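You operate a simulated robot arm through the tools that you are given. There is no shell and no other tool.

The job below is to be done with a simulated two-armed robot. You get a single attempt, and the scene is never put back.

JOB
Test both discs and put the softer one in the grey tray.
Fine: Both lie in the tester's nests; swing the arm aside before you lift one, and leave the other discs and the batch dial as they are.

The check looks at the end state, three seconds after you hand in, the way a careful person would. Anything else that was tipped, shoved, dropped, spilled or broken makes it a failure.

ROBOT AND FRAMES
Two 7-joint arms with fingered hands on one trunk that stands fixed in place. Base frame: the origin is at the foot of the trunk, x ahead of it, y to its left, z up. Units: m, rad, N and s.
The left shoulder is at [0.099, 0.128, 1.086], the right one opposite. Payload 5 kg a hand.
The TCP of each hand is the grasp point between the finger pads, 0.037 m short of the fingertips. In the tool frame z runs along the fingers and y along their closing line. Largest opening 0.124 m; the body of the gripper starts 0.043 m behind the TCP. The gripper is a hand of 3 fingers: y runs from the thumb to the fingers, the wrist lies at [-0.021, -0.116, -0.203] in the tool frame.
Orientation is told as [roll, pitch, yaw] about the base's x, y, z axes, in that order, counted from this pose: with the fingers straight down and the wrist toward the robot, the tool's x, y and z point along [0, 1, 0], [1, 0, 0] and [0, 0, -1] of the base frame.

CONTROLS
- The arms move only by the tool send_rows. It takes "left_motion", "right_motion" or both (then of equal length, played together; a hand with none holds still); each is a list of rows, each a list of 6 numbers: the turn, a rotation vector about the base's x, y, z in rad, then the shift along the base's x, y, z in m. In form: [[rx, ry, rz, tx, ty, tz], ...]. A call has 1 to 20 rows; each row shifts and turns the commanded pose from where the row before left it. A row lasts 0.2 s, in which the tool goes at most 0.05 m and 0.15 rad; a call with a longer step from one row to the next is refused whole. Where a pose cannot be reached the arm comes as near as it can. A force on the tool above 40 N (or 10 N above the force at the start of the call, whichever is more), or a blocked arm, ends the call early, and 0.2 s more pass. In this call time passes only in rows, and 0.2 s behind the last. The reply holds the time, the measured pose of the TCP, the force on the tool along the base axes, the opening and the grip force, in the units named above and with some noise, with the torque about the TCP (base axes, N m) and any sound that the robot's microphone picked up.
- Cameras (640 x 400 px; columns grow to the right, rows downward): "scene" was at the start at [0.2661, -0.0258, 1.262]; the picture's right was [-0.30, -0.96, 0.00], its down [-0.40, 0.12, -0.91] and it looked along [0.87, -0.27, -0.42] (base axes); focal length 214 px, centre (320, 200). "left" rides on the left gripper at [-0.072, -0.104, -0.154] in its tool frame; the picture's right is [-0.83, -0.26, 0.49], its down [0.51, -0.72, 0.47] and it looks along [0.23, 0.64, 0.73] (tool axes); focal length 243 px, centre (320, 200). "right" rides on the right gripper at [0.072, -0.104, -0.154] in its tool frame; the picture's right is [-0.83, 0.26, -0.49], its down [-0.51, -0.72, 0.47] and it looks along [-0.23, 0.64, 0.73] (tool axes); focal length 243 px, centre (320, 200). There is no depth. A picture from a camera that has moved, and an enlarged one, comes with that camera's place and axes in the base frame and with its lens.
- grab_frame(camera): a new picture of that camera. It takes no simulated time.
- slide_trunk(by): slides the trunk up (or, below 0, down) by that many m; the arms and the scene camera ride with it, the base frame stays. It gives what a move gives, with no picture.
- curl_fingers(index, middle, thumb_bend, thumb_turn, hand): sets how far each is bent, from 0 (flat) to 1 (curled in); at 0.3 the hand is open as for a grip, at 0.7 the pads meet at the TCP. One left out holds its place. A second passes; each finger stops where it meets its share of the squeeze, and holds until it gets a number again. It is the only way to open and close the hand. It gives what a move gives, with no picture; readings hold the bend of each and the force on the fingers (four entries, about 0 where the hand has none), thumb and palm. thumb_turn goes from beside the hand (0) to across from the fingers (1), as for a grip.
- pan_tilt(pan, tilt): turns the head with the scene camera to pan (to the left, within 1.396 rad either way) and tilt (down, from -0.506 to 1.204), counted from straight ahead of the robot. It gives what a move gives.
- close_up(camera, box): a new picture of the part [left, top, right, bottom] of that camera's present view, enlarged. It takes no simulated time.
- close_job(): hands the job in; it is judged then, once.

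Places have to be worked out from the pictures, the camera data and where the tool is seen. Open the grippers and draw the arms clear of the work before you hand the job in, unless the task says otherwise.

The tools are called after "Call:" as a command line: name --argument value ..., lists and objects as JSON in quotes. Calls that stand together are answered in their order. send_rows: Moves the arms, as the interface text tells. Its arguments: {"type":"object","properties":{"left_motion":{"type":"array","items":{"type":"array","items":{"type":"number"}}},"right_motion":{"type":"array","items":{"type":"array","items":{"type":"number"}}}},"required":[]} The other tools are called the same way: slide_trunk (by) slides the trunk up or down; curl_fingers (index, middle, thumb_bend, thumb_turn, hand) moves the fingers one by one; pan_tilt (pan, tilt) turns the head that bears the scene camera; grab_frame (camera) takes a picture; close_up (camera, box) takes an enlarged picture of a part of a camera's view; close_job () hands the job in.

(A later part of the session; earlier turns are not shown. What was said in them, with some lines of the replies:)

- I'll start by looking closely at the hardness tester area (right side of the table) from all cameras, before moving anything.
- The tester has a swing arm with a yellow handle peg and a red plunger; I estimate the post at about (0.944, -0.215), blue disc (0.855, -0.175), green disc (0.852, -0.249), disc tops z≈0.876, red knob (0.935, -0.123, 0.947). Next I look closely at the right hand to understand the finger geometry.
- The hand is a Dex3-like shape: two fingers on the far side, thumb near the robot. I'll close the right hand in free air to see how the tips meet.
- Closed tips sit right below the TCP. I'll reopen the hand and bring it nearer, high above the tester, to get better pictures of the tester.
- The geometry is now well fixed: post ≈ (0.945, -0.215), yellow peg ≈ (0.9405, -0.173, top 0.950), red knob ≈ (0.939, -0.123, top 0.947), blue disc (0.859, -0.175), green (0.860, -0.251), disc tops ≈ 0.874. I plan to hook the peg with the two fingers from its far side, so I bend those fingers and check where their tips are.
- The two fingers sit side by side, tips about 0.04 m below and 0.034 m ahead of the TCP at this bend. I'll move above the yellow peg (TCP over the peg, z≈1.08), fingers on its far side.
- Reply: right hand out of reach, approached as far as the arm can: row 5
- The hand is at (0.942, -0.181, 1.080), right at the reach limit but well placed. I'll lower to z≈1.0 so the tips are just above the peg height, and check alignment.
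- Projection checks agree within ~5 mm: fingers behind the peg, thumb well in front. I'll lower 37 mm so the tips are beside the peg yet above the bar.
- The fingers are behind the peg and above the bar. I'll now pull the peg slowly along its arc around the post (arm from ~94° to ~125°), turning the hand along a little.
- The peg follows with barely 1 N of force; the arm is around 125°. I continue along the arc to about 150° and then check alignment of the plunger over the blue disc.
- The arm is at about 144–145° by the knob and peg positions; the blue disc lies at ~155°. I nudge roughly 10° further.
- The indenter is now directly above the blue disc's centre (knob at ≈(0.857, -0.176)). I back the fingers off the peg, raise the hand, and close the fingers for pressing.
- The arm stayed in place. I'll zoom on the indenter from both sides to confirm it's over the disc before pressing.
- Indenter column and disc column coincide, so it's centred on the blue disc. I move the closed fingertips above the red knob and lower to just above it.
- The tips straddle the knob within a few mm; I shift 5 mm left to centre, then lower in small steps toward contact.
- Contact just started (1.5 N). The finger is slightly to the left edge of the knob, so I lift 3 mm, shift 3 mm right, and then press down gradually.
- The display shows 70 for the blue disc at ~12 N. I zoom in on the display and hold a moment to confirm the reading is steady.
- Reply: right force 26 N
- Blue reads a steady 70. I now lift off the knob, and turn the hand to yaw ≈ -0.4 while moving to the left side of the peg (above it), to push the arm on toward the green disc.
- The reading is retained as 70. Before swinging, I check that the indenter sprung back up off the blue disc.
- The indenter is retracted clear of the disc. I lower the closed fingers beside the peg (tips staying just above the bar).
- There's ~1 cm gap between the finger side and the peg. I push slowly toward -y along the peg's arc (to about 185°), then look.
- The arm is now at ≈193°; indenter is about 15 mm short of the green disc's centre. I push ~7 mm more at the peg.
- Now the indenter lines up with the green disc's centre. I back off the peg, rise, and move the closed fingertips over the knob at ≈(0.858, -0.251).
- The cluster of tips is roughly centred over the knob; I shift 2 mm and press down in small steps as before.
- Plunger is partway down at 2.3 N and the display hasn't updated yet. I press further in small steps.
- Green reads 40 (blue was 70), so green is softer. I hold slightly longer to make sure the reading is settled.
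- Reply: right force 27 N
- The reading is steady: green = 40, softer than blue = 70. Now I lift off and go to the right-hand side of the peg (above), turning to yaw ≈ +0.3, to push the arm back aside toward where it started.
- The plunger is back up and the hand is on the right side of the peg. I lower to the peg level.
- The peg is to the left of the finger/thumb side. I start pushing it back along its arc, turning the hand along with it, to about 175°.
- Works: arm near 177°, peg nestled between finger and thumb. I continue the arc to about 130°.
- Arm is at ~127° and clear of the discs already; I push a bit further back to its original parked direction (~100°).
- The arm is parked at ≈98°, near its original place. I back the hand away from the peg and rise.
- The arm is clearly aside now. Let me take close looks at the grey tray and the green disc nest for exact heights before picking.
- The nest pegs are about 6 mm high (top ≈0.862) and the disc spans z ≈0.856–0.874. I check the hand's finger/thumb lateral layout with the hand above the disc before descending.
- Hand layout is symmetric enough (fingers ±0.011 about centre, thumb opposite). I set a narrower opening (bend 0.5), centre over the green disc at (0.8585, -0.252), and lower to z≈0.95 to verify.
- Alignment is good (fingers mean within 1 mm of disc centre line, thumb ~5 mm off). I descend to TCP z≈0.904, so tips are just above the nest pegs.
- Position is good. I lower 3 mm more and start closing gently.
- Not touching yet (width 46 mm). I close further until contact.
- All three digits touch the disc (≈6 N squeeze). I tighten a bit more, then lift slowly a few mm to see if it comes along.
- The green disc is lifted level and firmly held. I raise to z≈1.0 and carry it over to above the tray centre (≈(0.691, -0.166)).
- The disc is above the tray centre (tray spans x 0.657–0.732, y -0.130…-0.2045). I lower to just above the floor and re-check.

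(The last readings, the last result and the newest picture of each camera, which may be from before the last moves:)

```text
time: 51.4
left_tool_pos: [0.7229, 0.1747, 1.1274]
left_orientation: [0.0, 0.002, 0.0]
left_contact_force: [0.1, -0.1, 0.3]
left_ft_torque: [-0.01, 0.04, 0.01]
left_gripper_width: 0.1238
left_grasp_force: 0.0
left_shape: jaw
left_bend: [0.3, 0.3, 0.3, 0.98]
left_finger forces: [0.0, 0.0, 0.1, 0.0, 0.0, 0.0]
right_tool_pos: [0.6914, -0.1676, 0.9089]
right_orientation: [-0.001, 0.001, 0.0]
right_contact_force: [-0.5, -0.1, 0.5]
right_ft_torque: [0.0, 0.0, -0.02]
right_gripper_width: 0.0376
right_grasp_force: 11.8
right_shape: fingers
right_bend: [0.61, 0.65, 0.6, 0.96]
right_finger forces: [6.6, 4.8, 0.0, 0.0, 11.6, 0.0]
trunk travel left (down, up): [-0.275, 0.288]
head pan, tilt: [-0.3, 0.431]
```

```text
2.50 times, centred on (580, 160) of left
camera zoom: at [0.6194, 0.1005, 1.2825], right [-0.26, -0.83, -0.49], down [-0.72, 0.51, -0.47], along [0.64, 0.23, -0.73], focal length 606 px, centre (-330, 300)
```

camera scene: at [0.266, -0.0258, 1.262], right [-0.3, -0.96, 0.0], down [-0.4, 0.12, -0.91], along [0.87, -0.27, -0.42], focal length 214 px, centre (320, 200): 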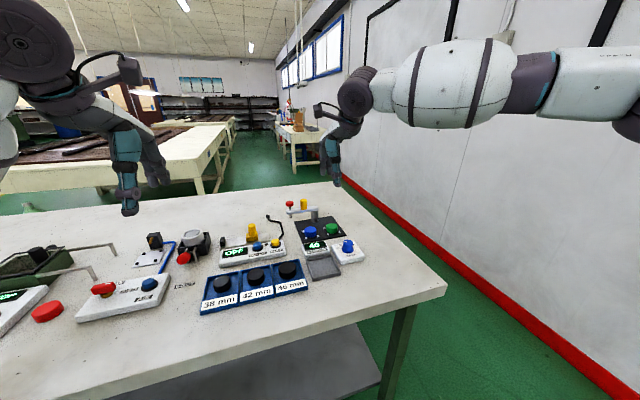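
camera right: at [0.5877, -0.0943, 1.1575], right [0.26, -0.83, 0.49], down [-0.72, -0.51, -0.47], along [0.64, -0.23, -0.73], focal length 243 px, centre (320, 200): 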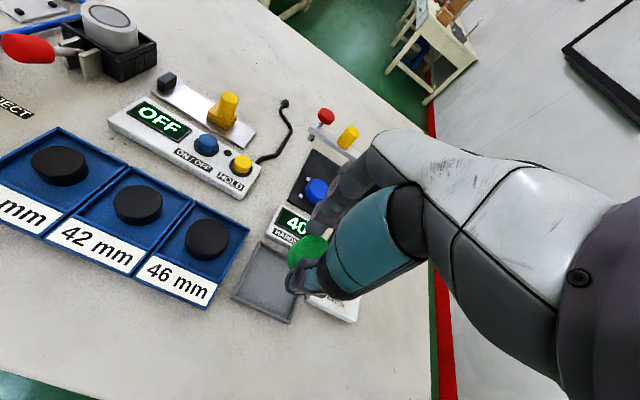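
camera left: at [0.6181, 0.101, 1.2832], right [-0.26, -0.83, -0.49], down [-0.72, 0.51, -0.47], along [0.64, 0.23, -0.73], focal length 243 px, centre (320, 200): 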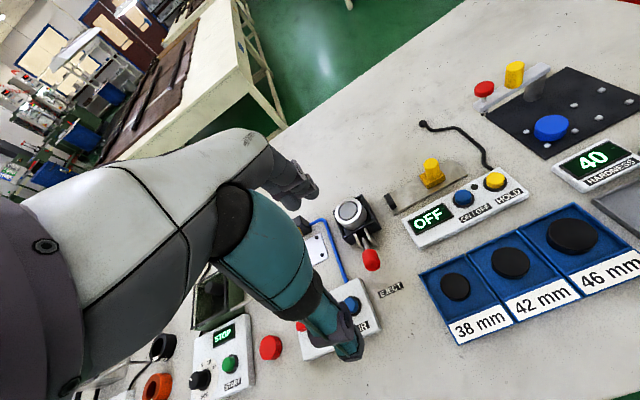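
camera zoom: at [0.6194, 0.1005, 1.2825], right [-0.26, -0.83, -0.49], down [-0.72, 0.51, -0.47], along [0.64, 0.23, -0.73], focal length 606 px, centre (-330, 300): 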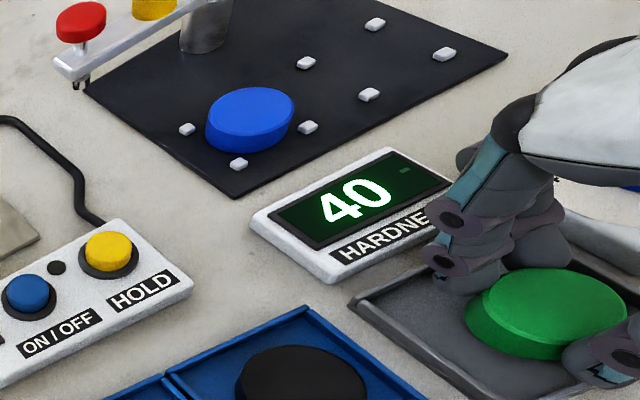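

The disc hangs just inside the tray, ~8 mm above its floor. I lower in 1.5–2 mm steps watching the force.

Call:
send_rows --right_motion '[[0, 0, 0, 0, 0, -0.002], [0, 0, 0, 0, 0, -0.002]]'

Call:
close_up --camera "scene" --box '[300, 240, 350, 285]'

Call:
close_up --camera "left" --box '[570, 140, 640, 240]'

```text
time: 52.0
left_tool_pos: [0.7223, 0.1746, 1.1284]
left_orientation: [0.0, -0.001, -0.001]
left_contact_force: [0.1, 1.3, 0.3]
left_ft_torque: [-0.02, -0.01, 0.0]
left_gripper_width: 0.1235
left_grasp_force: 0.1
left_shape: jaw
left_bend: [0.3, 0.3, 0.3, 0.98]
left_finger forces: [0.0, 0.0, 0.0, 0.0, 0.1, 0.0]
right_tool_pos: [0.6919, -0.1678, 0.9055]
right_orientation: [0.0, -0.001, 0.001]
right_contact_force: [-0.7, -0.2, -0.1]
right_ft_torque: [-0.03, -0.02, 0.01]
right_gripper_width: 0.0376
right_grasp_force: 11.7
right_shape: fingers
right_bend: [0.61, 0.65, 0.6, 0.96]
right_finger forces: [6.7, 4.8, 0.0, 0.0, 11.3, 0.1]
trunk travel left (down, up): [-0.275, 0.288]
head pan, tilt: [-0.3, 0.431]
```

```text
8.89 times, centred on (325, 262) of scene
camera zoom: at [0.2662, -0.0258, 1.262], right [-0.3, -0.96, 0.0], down [-0.4, 0.12, -0.91], along [0.87, -0.27, -0.42], focal length 1906 px, centre (276, -356)
```

zoom: 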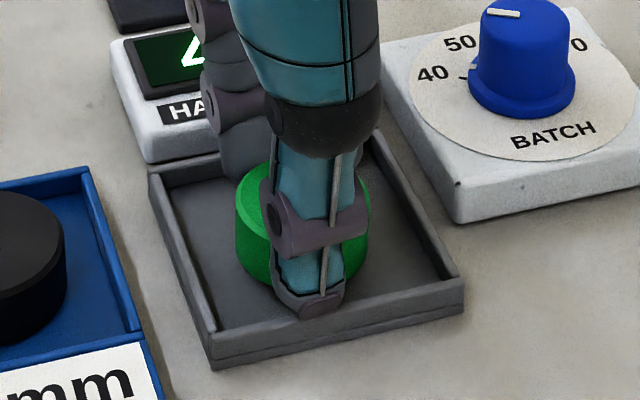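

```text
4.00 times, centred on (605, 190) of left
camera zoom: at [0.619, 0.1006, 1.2828], right [-0.26, -0.83, -0.49], down [-0.72, 0.51, -0.47], along [0.64, 0.23, -0.73], focal length 970 px, centre (-820, 240)
```

zoom: 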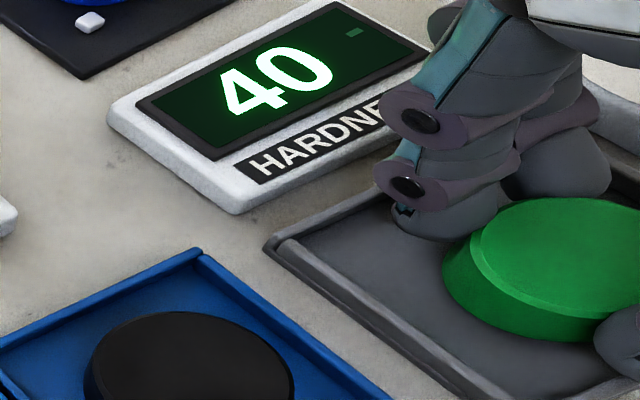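

No contact yet. I lower a further 3 mm in small steps.

Call:
send_rows --right_motion '[[0, 0, 0, 0, 0, -0.0015], [0, 0, 0, 0, 0, -0.0015]]'

Call:
close_up --camera "scene" --box '[300, 240, 350, 285]'

Call:
close_up --camera "right" --box '[240, 180, 400, 320]'

```text
time: 52.6
left_tool_pos: [0.7216, 0.1737, 1.1298]
left_orientation: [0.001, 0.002, 0.001]
left_contact_force: [0.5, 0.0, 0.7]
left_ft_torque: [0.02, -0.01, -0.02]
left_gripper_width: 0.1238
left_grasp_force: 0.0
left_shape: jaw
left_bend: [0.3, 0.3, 0.3, 0.98]
left_finger forces: [0.1, 0.1, 0.1, 0.0, 0.0, 0.0]
right_tool_pos: [0.6922, -0.1683, 0.9034]
right_orientation: [0.0, 0.001, 0.0]
right_contact_force: [0.9, -0.1, -0.2]
right_ft_torque: [0.0, 0.01, -0.04]
right_gripper_width: 0.0375
right_grasp_force: 11.4
right_shape: fingers
right_bend: [0.61, 0.65, 0.6, 0.96]
right_finger forces: [6.8, 4.8, 0.0, 0.0, 12.3, 0.1]
trunk travel left (down, up): [-0.275, 0.288]
head pan, tilt: [-0.3, 0.431]
```

```text
8.89 times, centred on (325, 262) of scene
camera zoom: at [0.2658, -0.0257, 1.2621], right [-0.3, -0.96, 0.0], down [-0.4, 0.12, -0.91], along [0.87, -0.27, -0.42], focal length 1906 px, centre (276, -356)
```

zoom: 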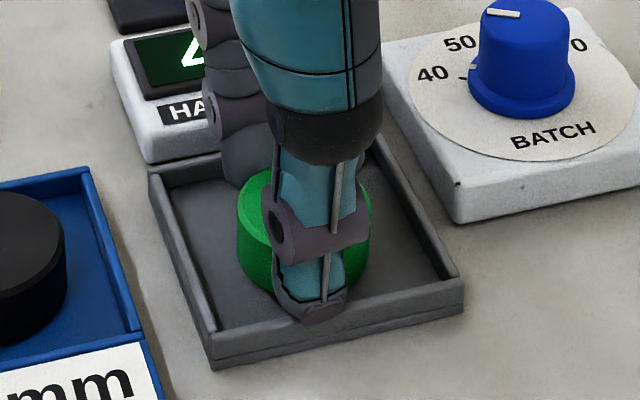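

```text
2.86 times, centred on (320, 250) of right
camera zoom: at [0.5876, -0.0955, 1.0567], right [0.26, -0.83, 0.49], down [-0.72, -0.51, -0.47], along [0.64, -0.23, -0.73], focal length 693 px, centre (320, 57)
```

zoom: 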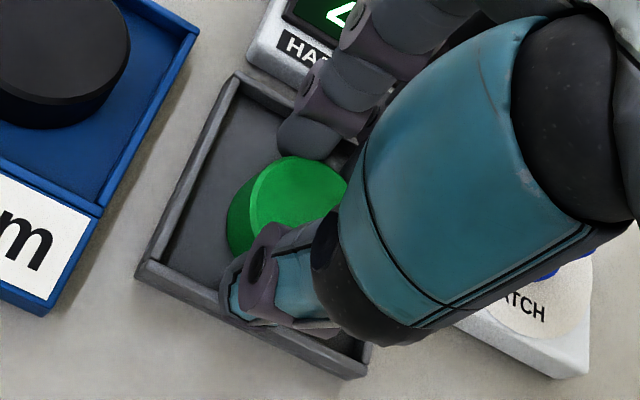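

The digits' tips are now level with the tray rim and there's no contact, so the disc is only ~3 mm above the floor. I release with a small opening (so fingers don't reach the display unit).

Call:
curl_fingers --hand "right" --index 0.54 --middle 0.54 --thumb_bend 0.54

Call:
close_up --camera "scene" --box '[300, 240, 350, 285]'

Call:
close_up --camera "right" --box '[240, 180, 400, 320]'

Call:
close_up --camera "left" --box '[570, 140, 640, 240]'

```text
time: 53.6
left_tool_pos: [0.7219, 0.1727, 1.1285]
left_orientation: [0.0, 0.001, 0.0]
left_contact_force: [0.2, 0.3, 0.0]
left_ft_torque: [0.0, 0.0, -0.02]
left_gripper_width: 0.1234
left_grasp_force: 0.1
left_shape: jaw
left_bend: [0.3, 0.3, 0.3, 0.98]
left_finger forces: [0.1, 0.1, 0.1, 0.1, 0.0, 0.0]
right_tool_pos: [0.6919, -0.1676, 0.9026]
right_orientation: [-0.001, -0.001, 0.001]
right_contact_force: [-0.3, 0.0, -0.1]
right_ft_torque: [-0.01, 0.04, 0.01]
right_gripper_width: 0.0536
right_grasp_force: 0.6
right_shape: fingers
right_bend: [0.55, 0.54, 0.54, 0.97]
right_finger forces: [1.2, 0.1, 0.0, 0.0, 0.0, 0.2]
trunk travel left (down, up): [-0.275, 0.288]
head pan, tilt: [-0.3, 0.431]
```

```text
8.89 times, centred on (325, 262) of scene
camera zoom: at [0.2659, -0.0258, 1.262], right [-0.3, -0.96, 0.0], down [-0.4, 0.12, -0.91], along [0.87, -0.27, -0.42], focal length 1906 px, centre (276, -356)
```

zoom: 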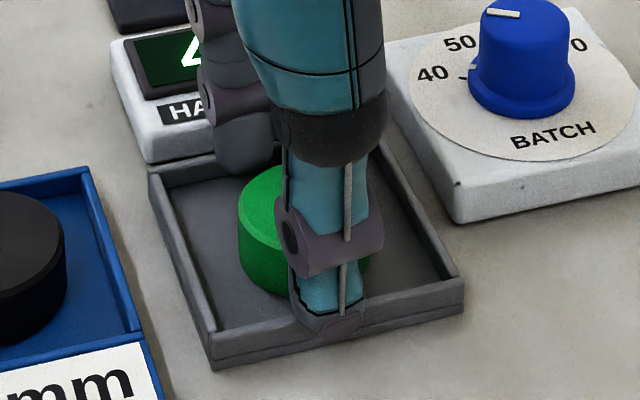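

```text
2.86 times, centred on (320, 250) of right
camera zoom: at [0.5877, -0.0955, 1.0566], right [0.26, -0.83, 0.49], down [-0.72, -0.51, -0.47], along [0.64, -0.23, -0.73], focal length 693 px, centre (320, 57)
```

zoom: 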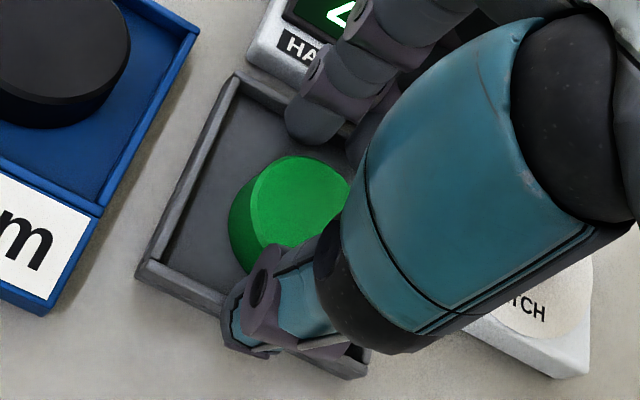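

```text
4.00 times, centred on (605, 190) of left
camera zoom: at [0.6187, 0.1007, 1.2829], right [-0.26, -0.83, -0.49], down [-0.72, 0.51, -0.47], along [0.64, 0.23, -0.73], focal length 970 px, centre (-820, 240)
```

zoom: 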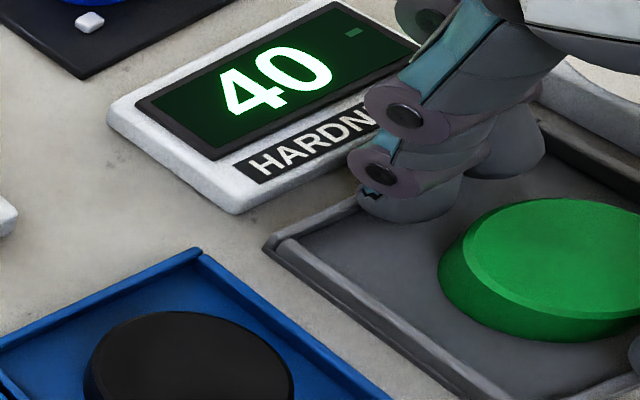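

The disc sits on the tray floor. The index reads 1.2 N, probably lightly against the far rim, so I ease the index slightly inward, then lift straight up.

Call:
curl_fingers --hand "right" --index 0.56 --middle 0.56

Call:
send_rows --right_motion '[[0, 0, 0, 0, 0, 0.004], [0, 0, 0, 0, 0, 0.008], [0, 0, 0, 0, 0, 0.02], [0, 0, 0, 0, 0, 0.04], [0, 0, 0, 0, 0, 0.04]]'

Call:
close_up --camera "scene" --box '[280, 190, 380, 290]'

Call:
grab_frame --camera "right"

```text
time: 54.6
left_tool_pos: [0.7231, 0.1743, 1.1288]
left_orientation: [0.0, 0.0, 0.0]
left_contact_force: [-0.1, 0.6, 0.0]
left_ft_torque: [0.01, 0.01, -0.03]
left_gripper_width: 0.1236
left_grasp_force: 0.1
left_shape: jaw
left_bend: [0.3, 0.3, 0.3, 0.98]
left_finger forces: [0.0, 0.0, 0.1, 0.1, 0.1, 0.1]
right_tool_pos: [0.694, -0.1679, 0.9028]
right_orientation: [0.0, 0.0, -0.001]
right_contact_force: [0.6, 0.6, 0.1]
right_ft_torque: [0.03, -0.02, 0.0]
right_gripper_width: 0.0523
right_grasp_force: 0.1
right_shape: fingers
right_bend: [0.56, 0.56, 0.54, 0.97]
right_finger forces: [0.0, 0.0, 0.0, 0.1, 0.1, 0.0]
trunk travel left (down, up): [-0.275, 0.288]
head pan, tilt: [-0.3, 0.431]
```

```text
time: 55.8
left_tool_pos: [0.7213, 0.1743, 1.129]
left_orientation: [0.001, -0.002, 0.0]
left_contact_force: [-1.0, 0.2, -0.7]
left_ft_torque: [-0.03, -0.02, 0.0]
left_gripper_width: 0.1236
left_grasp_force: 0.0
left_shape: jaw
left_bend: [0.3, 0.3, 0.3, 0.98]
left_finger forces: [0.0, 0.0, 0.0, 0.0, 0.0, 0.0]
right_tool_pos: [0.6908, -0.1673, 1.0158]
right_orientation: [0.001, 0.001, 0.0]
right_contact_force: [0.7, -0.6, 0.8]
right_ft_torque: [0.02, 0.05, -0.05]
right_gripper_width: 0.0521
right_grasp_force: 0.2
right_shape: fingers
right_bend: [0.56, 0.56, 0.54, 0.97]
right_finger forces: [0.0, 0.0, 0.1, 0.1, 0.1, 0.1]
trunk travel left (down, up): [-0.275, 0.288]
head pan, tilt: [-0.3, 0.431]
```

```text
4.00 times, centred on (330, 240) of scene
camera zoom: at [0.2648, -0.0255, 1.2623], right [-0.3, -0.96, 0.0], down [-0.4, 0.12, -0.91], along [0.87, -0.27, -0.42], focal length 858 px, centre (280, 40)
```

zoom: 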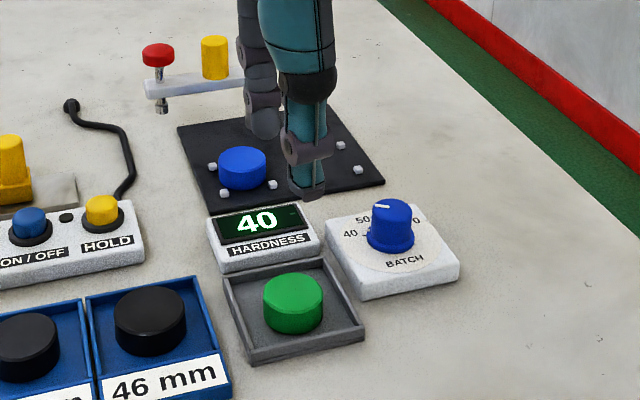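

```text
taken
camera right: at [0.5872, -0.0959, 1.1702], right [0.26, -0.83, 0.49], down [-0.72, -0.51, -0.47], along [0.64, -0.23, -0.73], focal length 243 px, centre (320, 200)
```

right: 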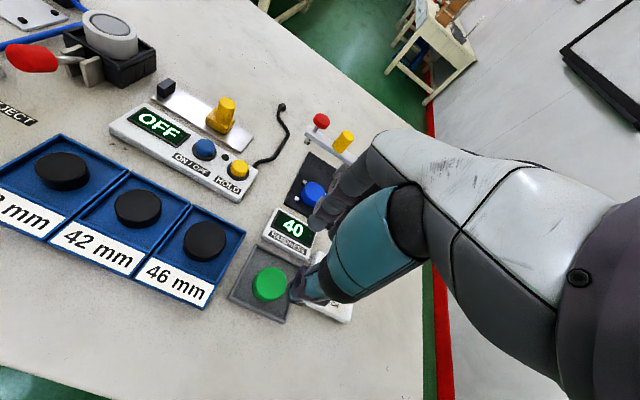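

The green disc lies flat in the tray and nothing else moved. I raise the hand, open it and retreat to its starting place.

Call:
send_rows --right_motion '[[0, 0, 0, 0, 0, 0.045], [0, 0, 0, 0, 0, 0.045], [0, 0, 0, 0, 0, 0.045], [0, 0, 0, 0, 0, 0.04], [0, 0, 0, -0.02, -0.035, 0], [0, 0, 0, -0.02, -0.035, 0], [0, 0, 0, -0.02, -0.035, 0], [0, 0, 0, -0.02, -0.035, 0], [0, 0, 0, -0.02, -0.035, 0], [0, 0, 0, -0.02, -0.035, 0], [0, 0, 0, -0.02, -0.03, 0]]'

Call:
curl_fingers --hand "right" --index 0.3 --middle 0.3 --thumb_bend 0.3

Call:
grab_frame --camera "scene"

Call:
close_up --camera "scene" --box '[270, 190, 370, 290]'

Call:
close_up --camera "right" --box '[0, 0, 300, 240]'

```text
time: 58.2
left_tool_pos: [0.7223, 0.1724, 1.1286]
left_orientation: [0.001, 0.0, 0.0]
left_contact_force: [0.0, 0.3, -0.2]
left_ft_torque: [0.03, -0.03, 0.03]
left_gripper_width: 0.1235
left_grasp_force: 0.1
left_shape: jaw
left_bend: [0.3, 0.3, 0.3, 0.98]
left_finger forces: [0.1, 0.0, 0.0, 0.0, 0.0, 0.1]
right_tool_pos: [0.5528, -0.4092, 1.1912]
right_orientation: [0.0, 0.001, 0.001]
right_contact_force: [0.8, -1.0, -0.4]
right_ft_torque: [0.01, -0.02, 0.0]
right_gripper_width: 0.0519
right_grasp_force: 0.1
right_shape: fingers
right_bend: [0.56, 0.56, 0.54, 0.97]
right_finger forces: [0.1, 0.1, 0.0, 0.0, 0.0, 0.0]
trunk travel left (down, up): [-0.275, 0.288]
head pan, tilt: [-0.3, 0.431]
```

```text
time: 59.2
left_tool_pos: [0.722, 0.1726, 1.129]
left_orientation: [0.001, 0.001, 0.0]
left_contact_force: [0.4, 0.7, 0.0]
left_ft_torque: [0.0, 0.02, 0.02]
left_gripper_width: 0.1237
left_grasp_force: 0.0
left_shape: jaw
left_bend: [0.3, 0.3, 0.3, 0.98]
left_finger forces: [0.0, 0.0, 0.0, 0.0, 0.0, 0.0]
right_tool_pos: [0.5527, -0.4066, 1.1917]
right_orientation: [0.0, 0.0, 0.001]
right_contact_force: [-0.1, -0.5, -0.2]
right_ft_torque: [-0.03, 0.02, -0.05]
right_gripper_width: 0.1284
right_grasp_force: 0.1
right_shape: fingers
right_bend: [0.3, 0.3, 0.3, 0.97]
right_finger forces: [0.0, 0.1, 0.0, 0.0, 0.0, 0.0]
trunk travel left (down, up): [-0.275, 0.288]
head pan, tilt: [-0.3, 0.431]
```

```text
taken
camera scene: at [0.266, -0.026, 1.262], right [-0.3, -0.96, 0.0], down [-0.4, 0.12, -0.91], along [0.87, -0.27, -0.42], focal length 214 px, centre (320, 200)
```

scene: 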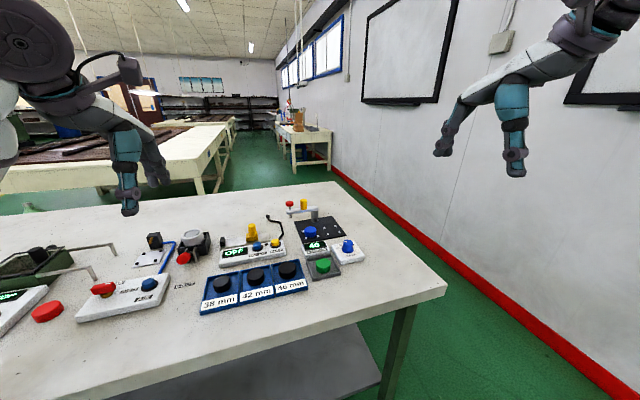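

```text
4.00 times, centred on (320, 240) of scene
camera zoom: at [0.266, -0.026, 1.262], right [-0.3, -0.96, 0.0], down [-0.4, 0.12, -0.91], along [0.87, -0.27, -0.42], focal length 858 px, centre (320, 40)
```

zoom: 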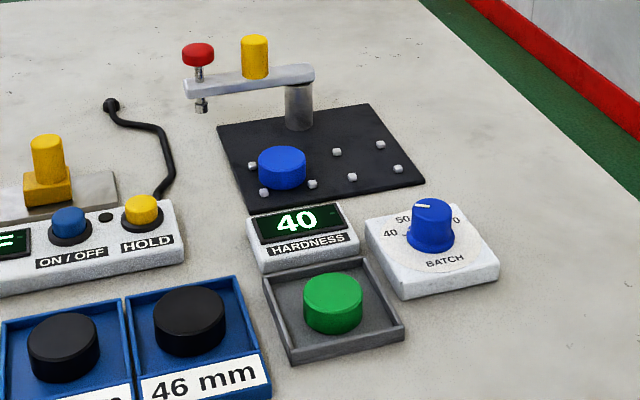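

```text
1.67 times, centred on (150, 120) of right
camera zoom: at [0.4483, -0.3357, 1.3448], right [0.26, -0.83, 0.49], down [-0.72, -0.51, -0.47], along [0.64, -0.23, -0.73], focal length 404 px, centre (603, 333)
```

zoom: 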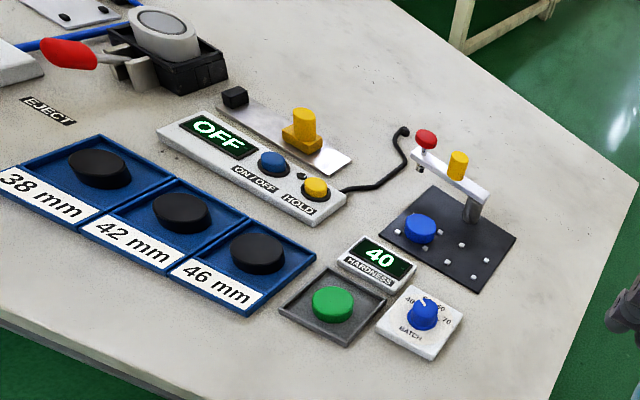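

Everything matches the goal: both discs were tested (blue 70, green 40). The green disc lies flat in the grey tray, the blue one is still in its nest, and the tester arm is swung aside. The dial and the other discs are untouched, and both hands are open and clear, so I hand the job in.

Call:
close_job

```text
The job is handed in.
```

I tested both discs and put the softer one, the green disc, in the grey tray. The tester read 70 for blue and 40 for green, and each reading held steady while I kept the plunger pressed.

- **Tester:** I swung the arm back close to where it started before lifting the green disc. The blue disc is still in its nest.
- **Tray:** The green disc lies flat on the tray floor. I released it about 3 mm above the floor because the fingertips would not fit below the rim.
- **Everything else:** In the last pictures the batch dial and the black discs look unchanged. The right hand is open and back at its starting place; I never moved the left arm.

The job is handed in; I haven't seen the check's result.
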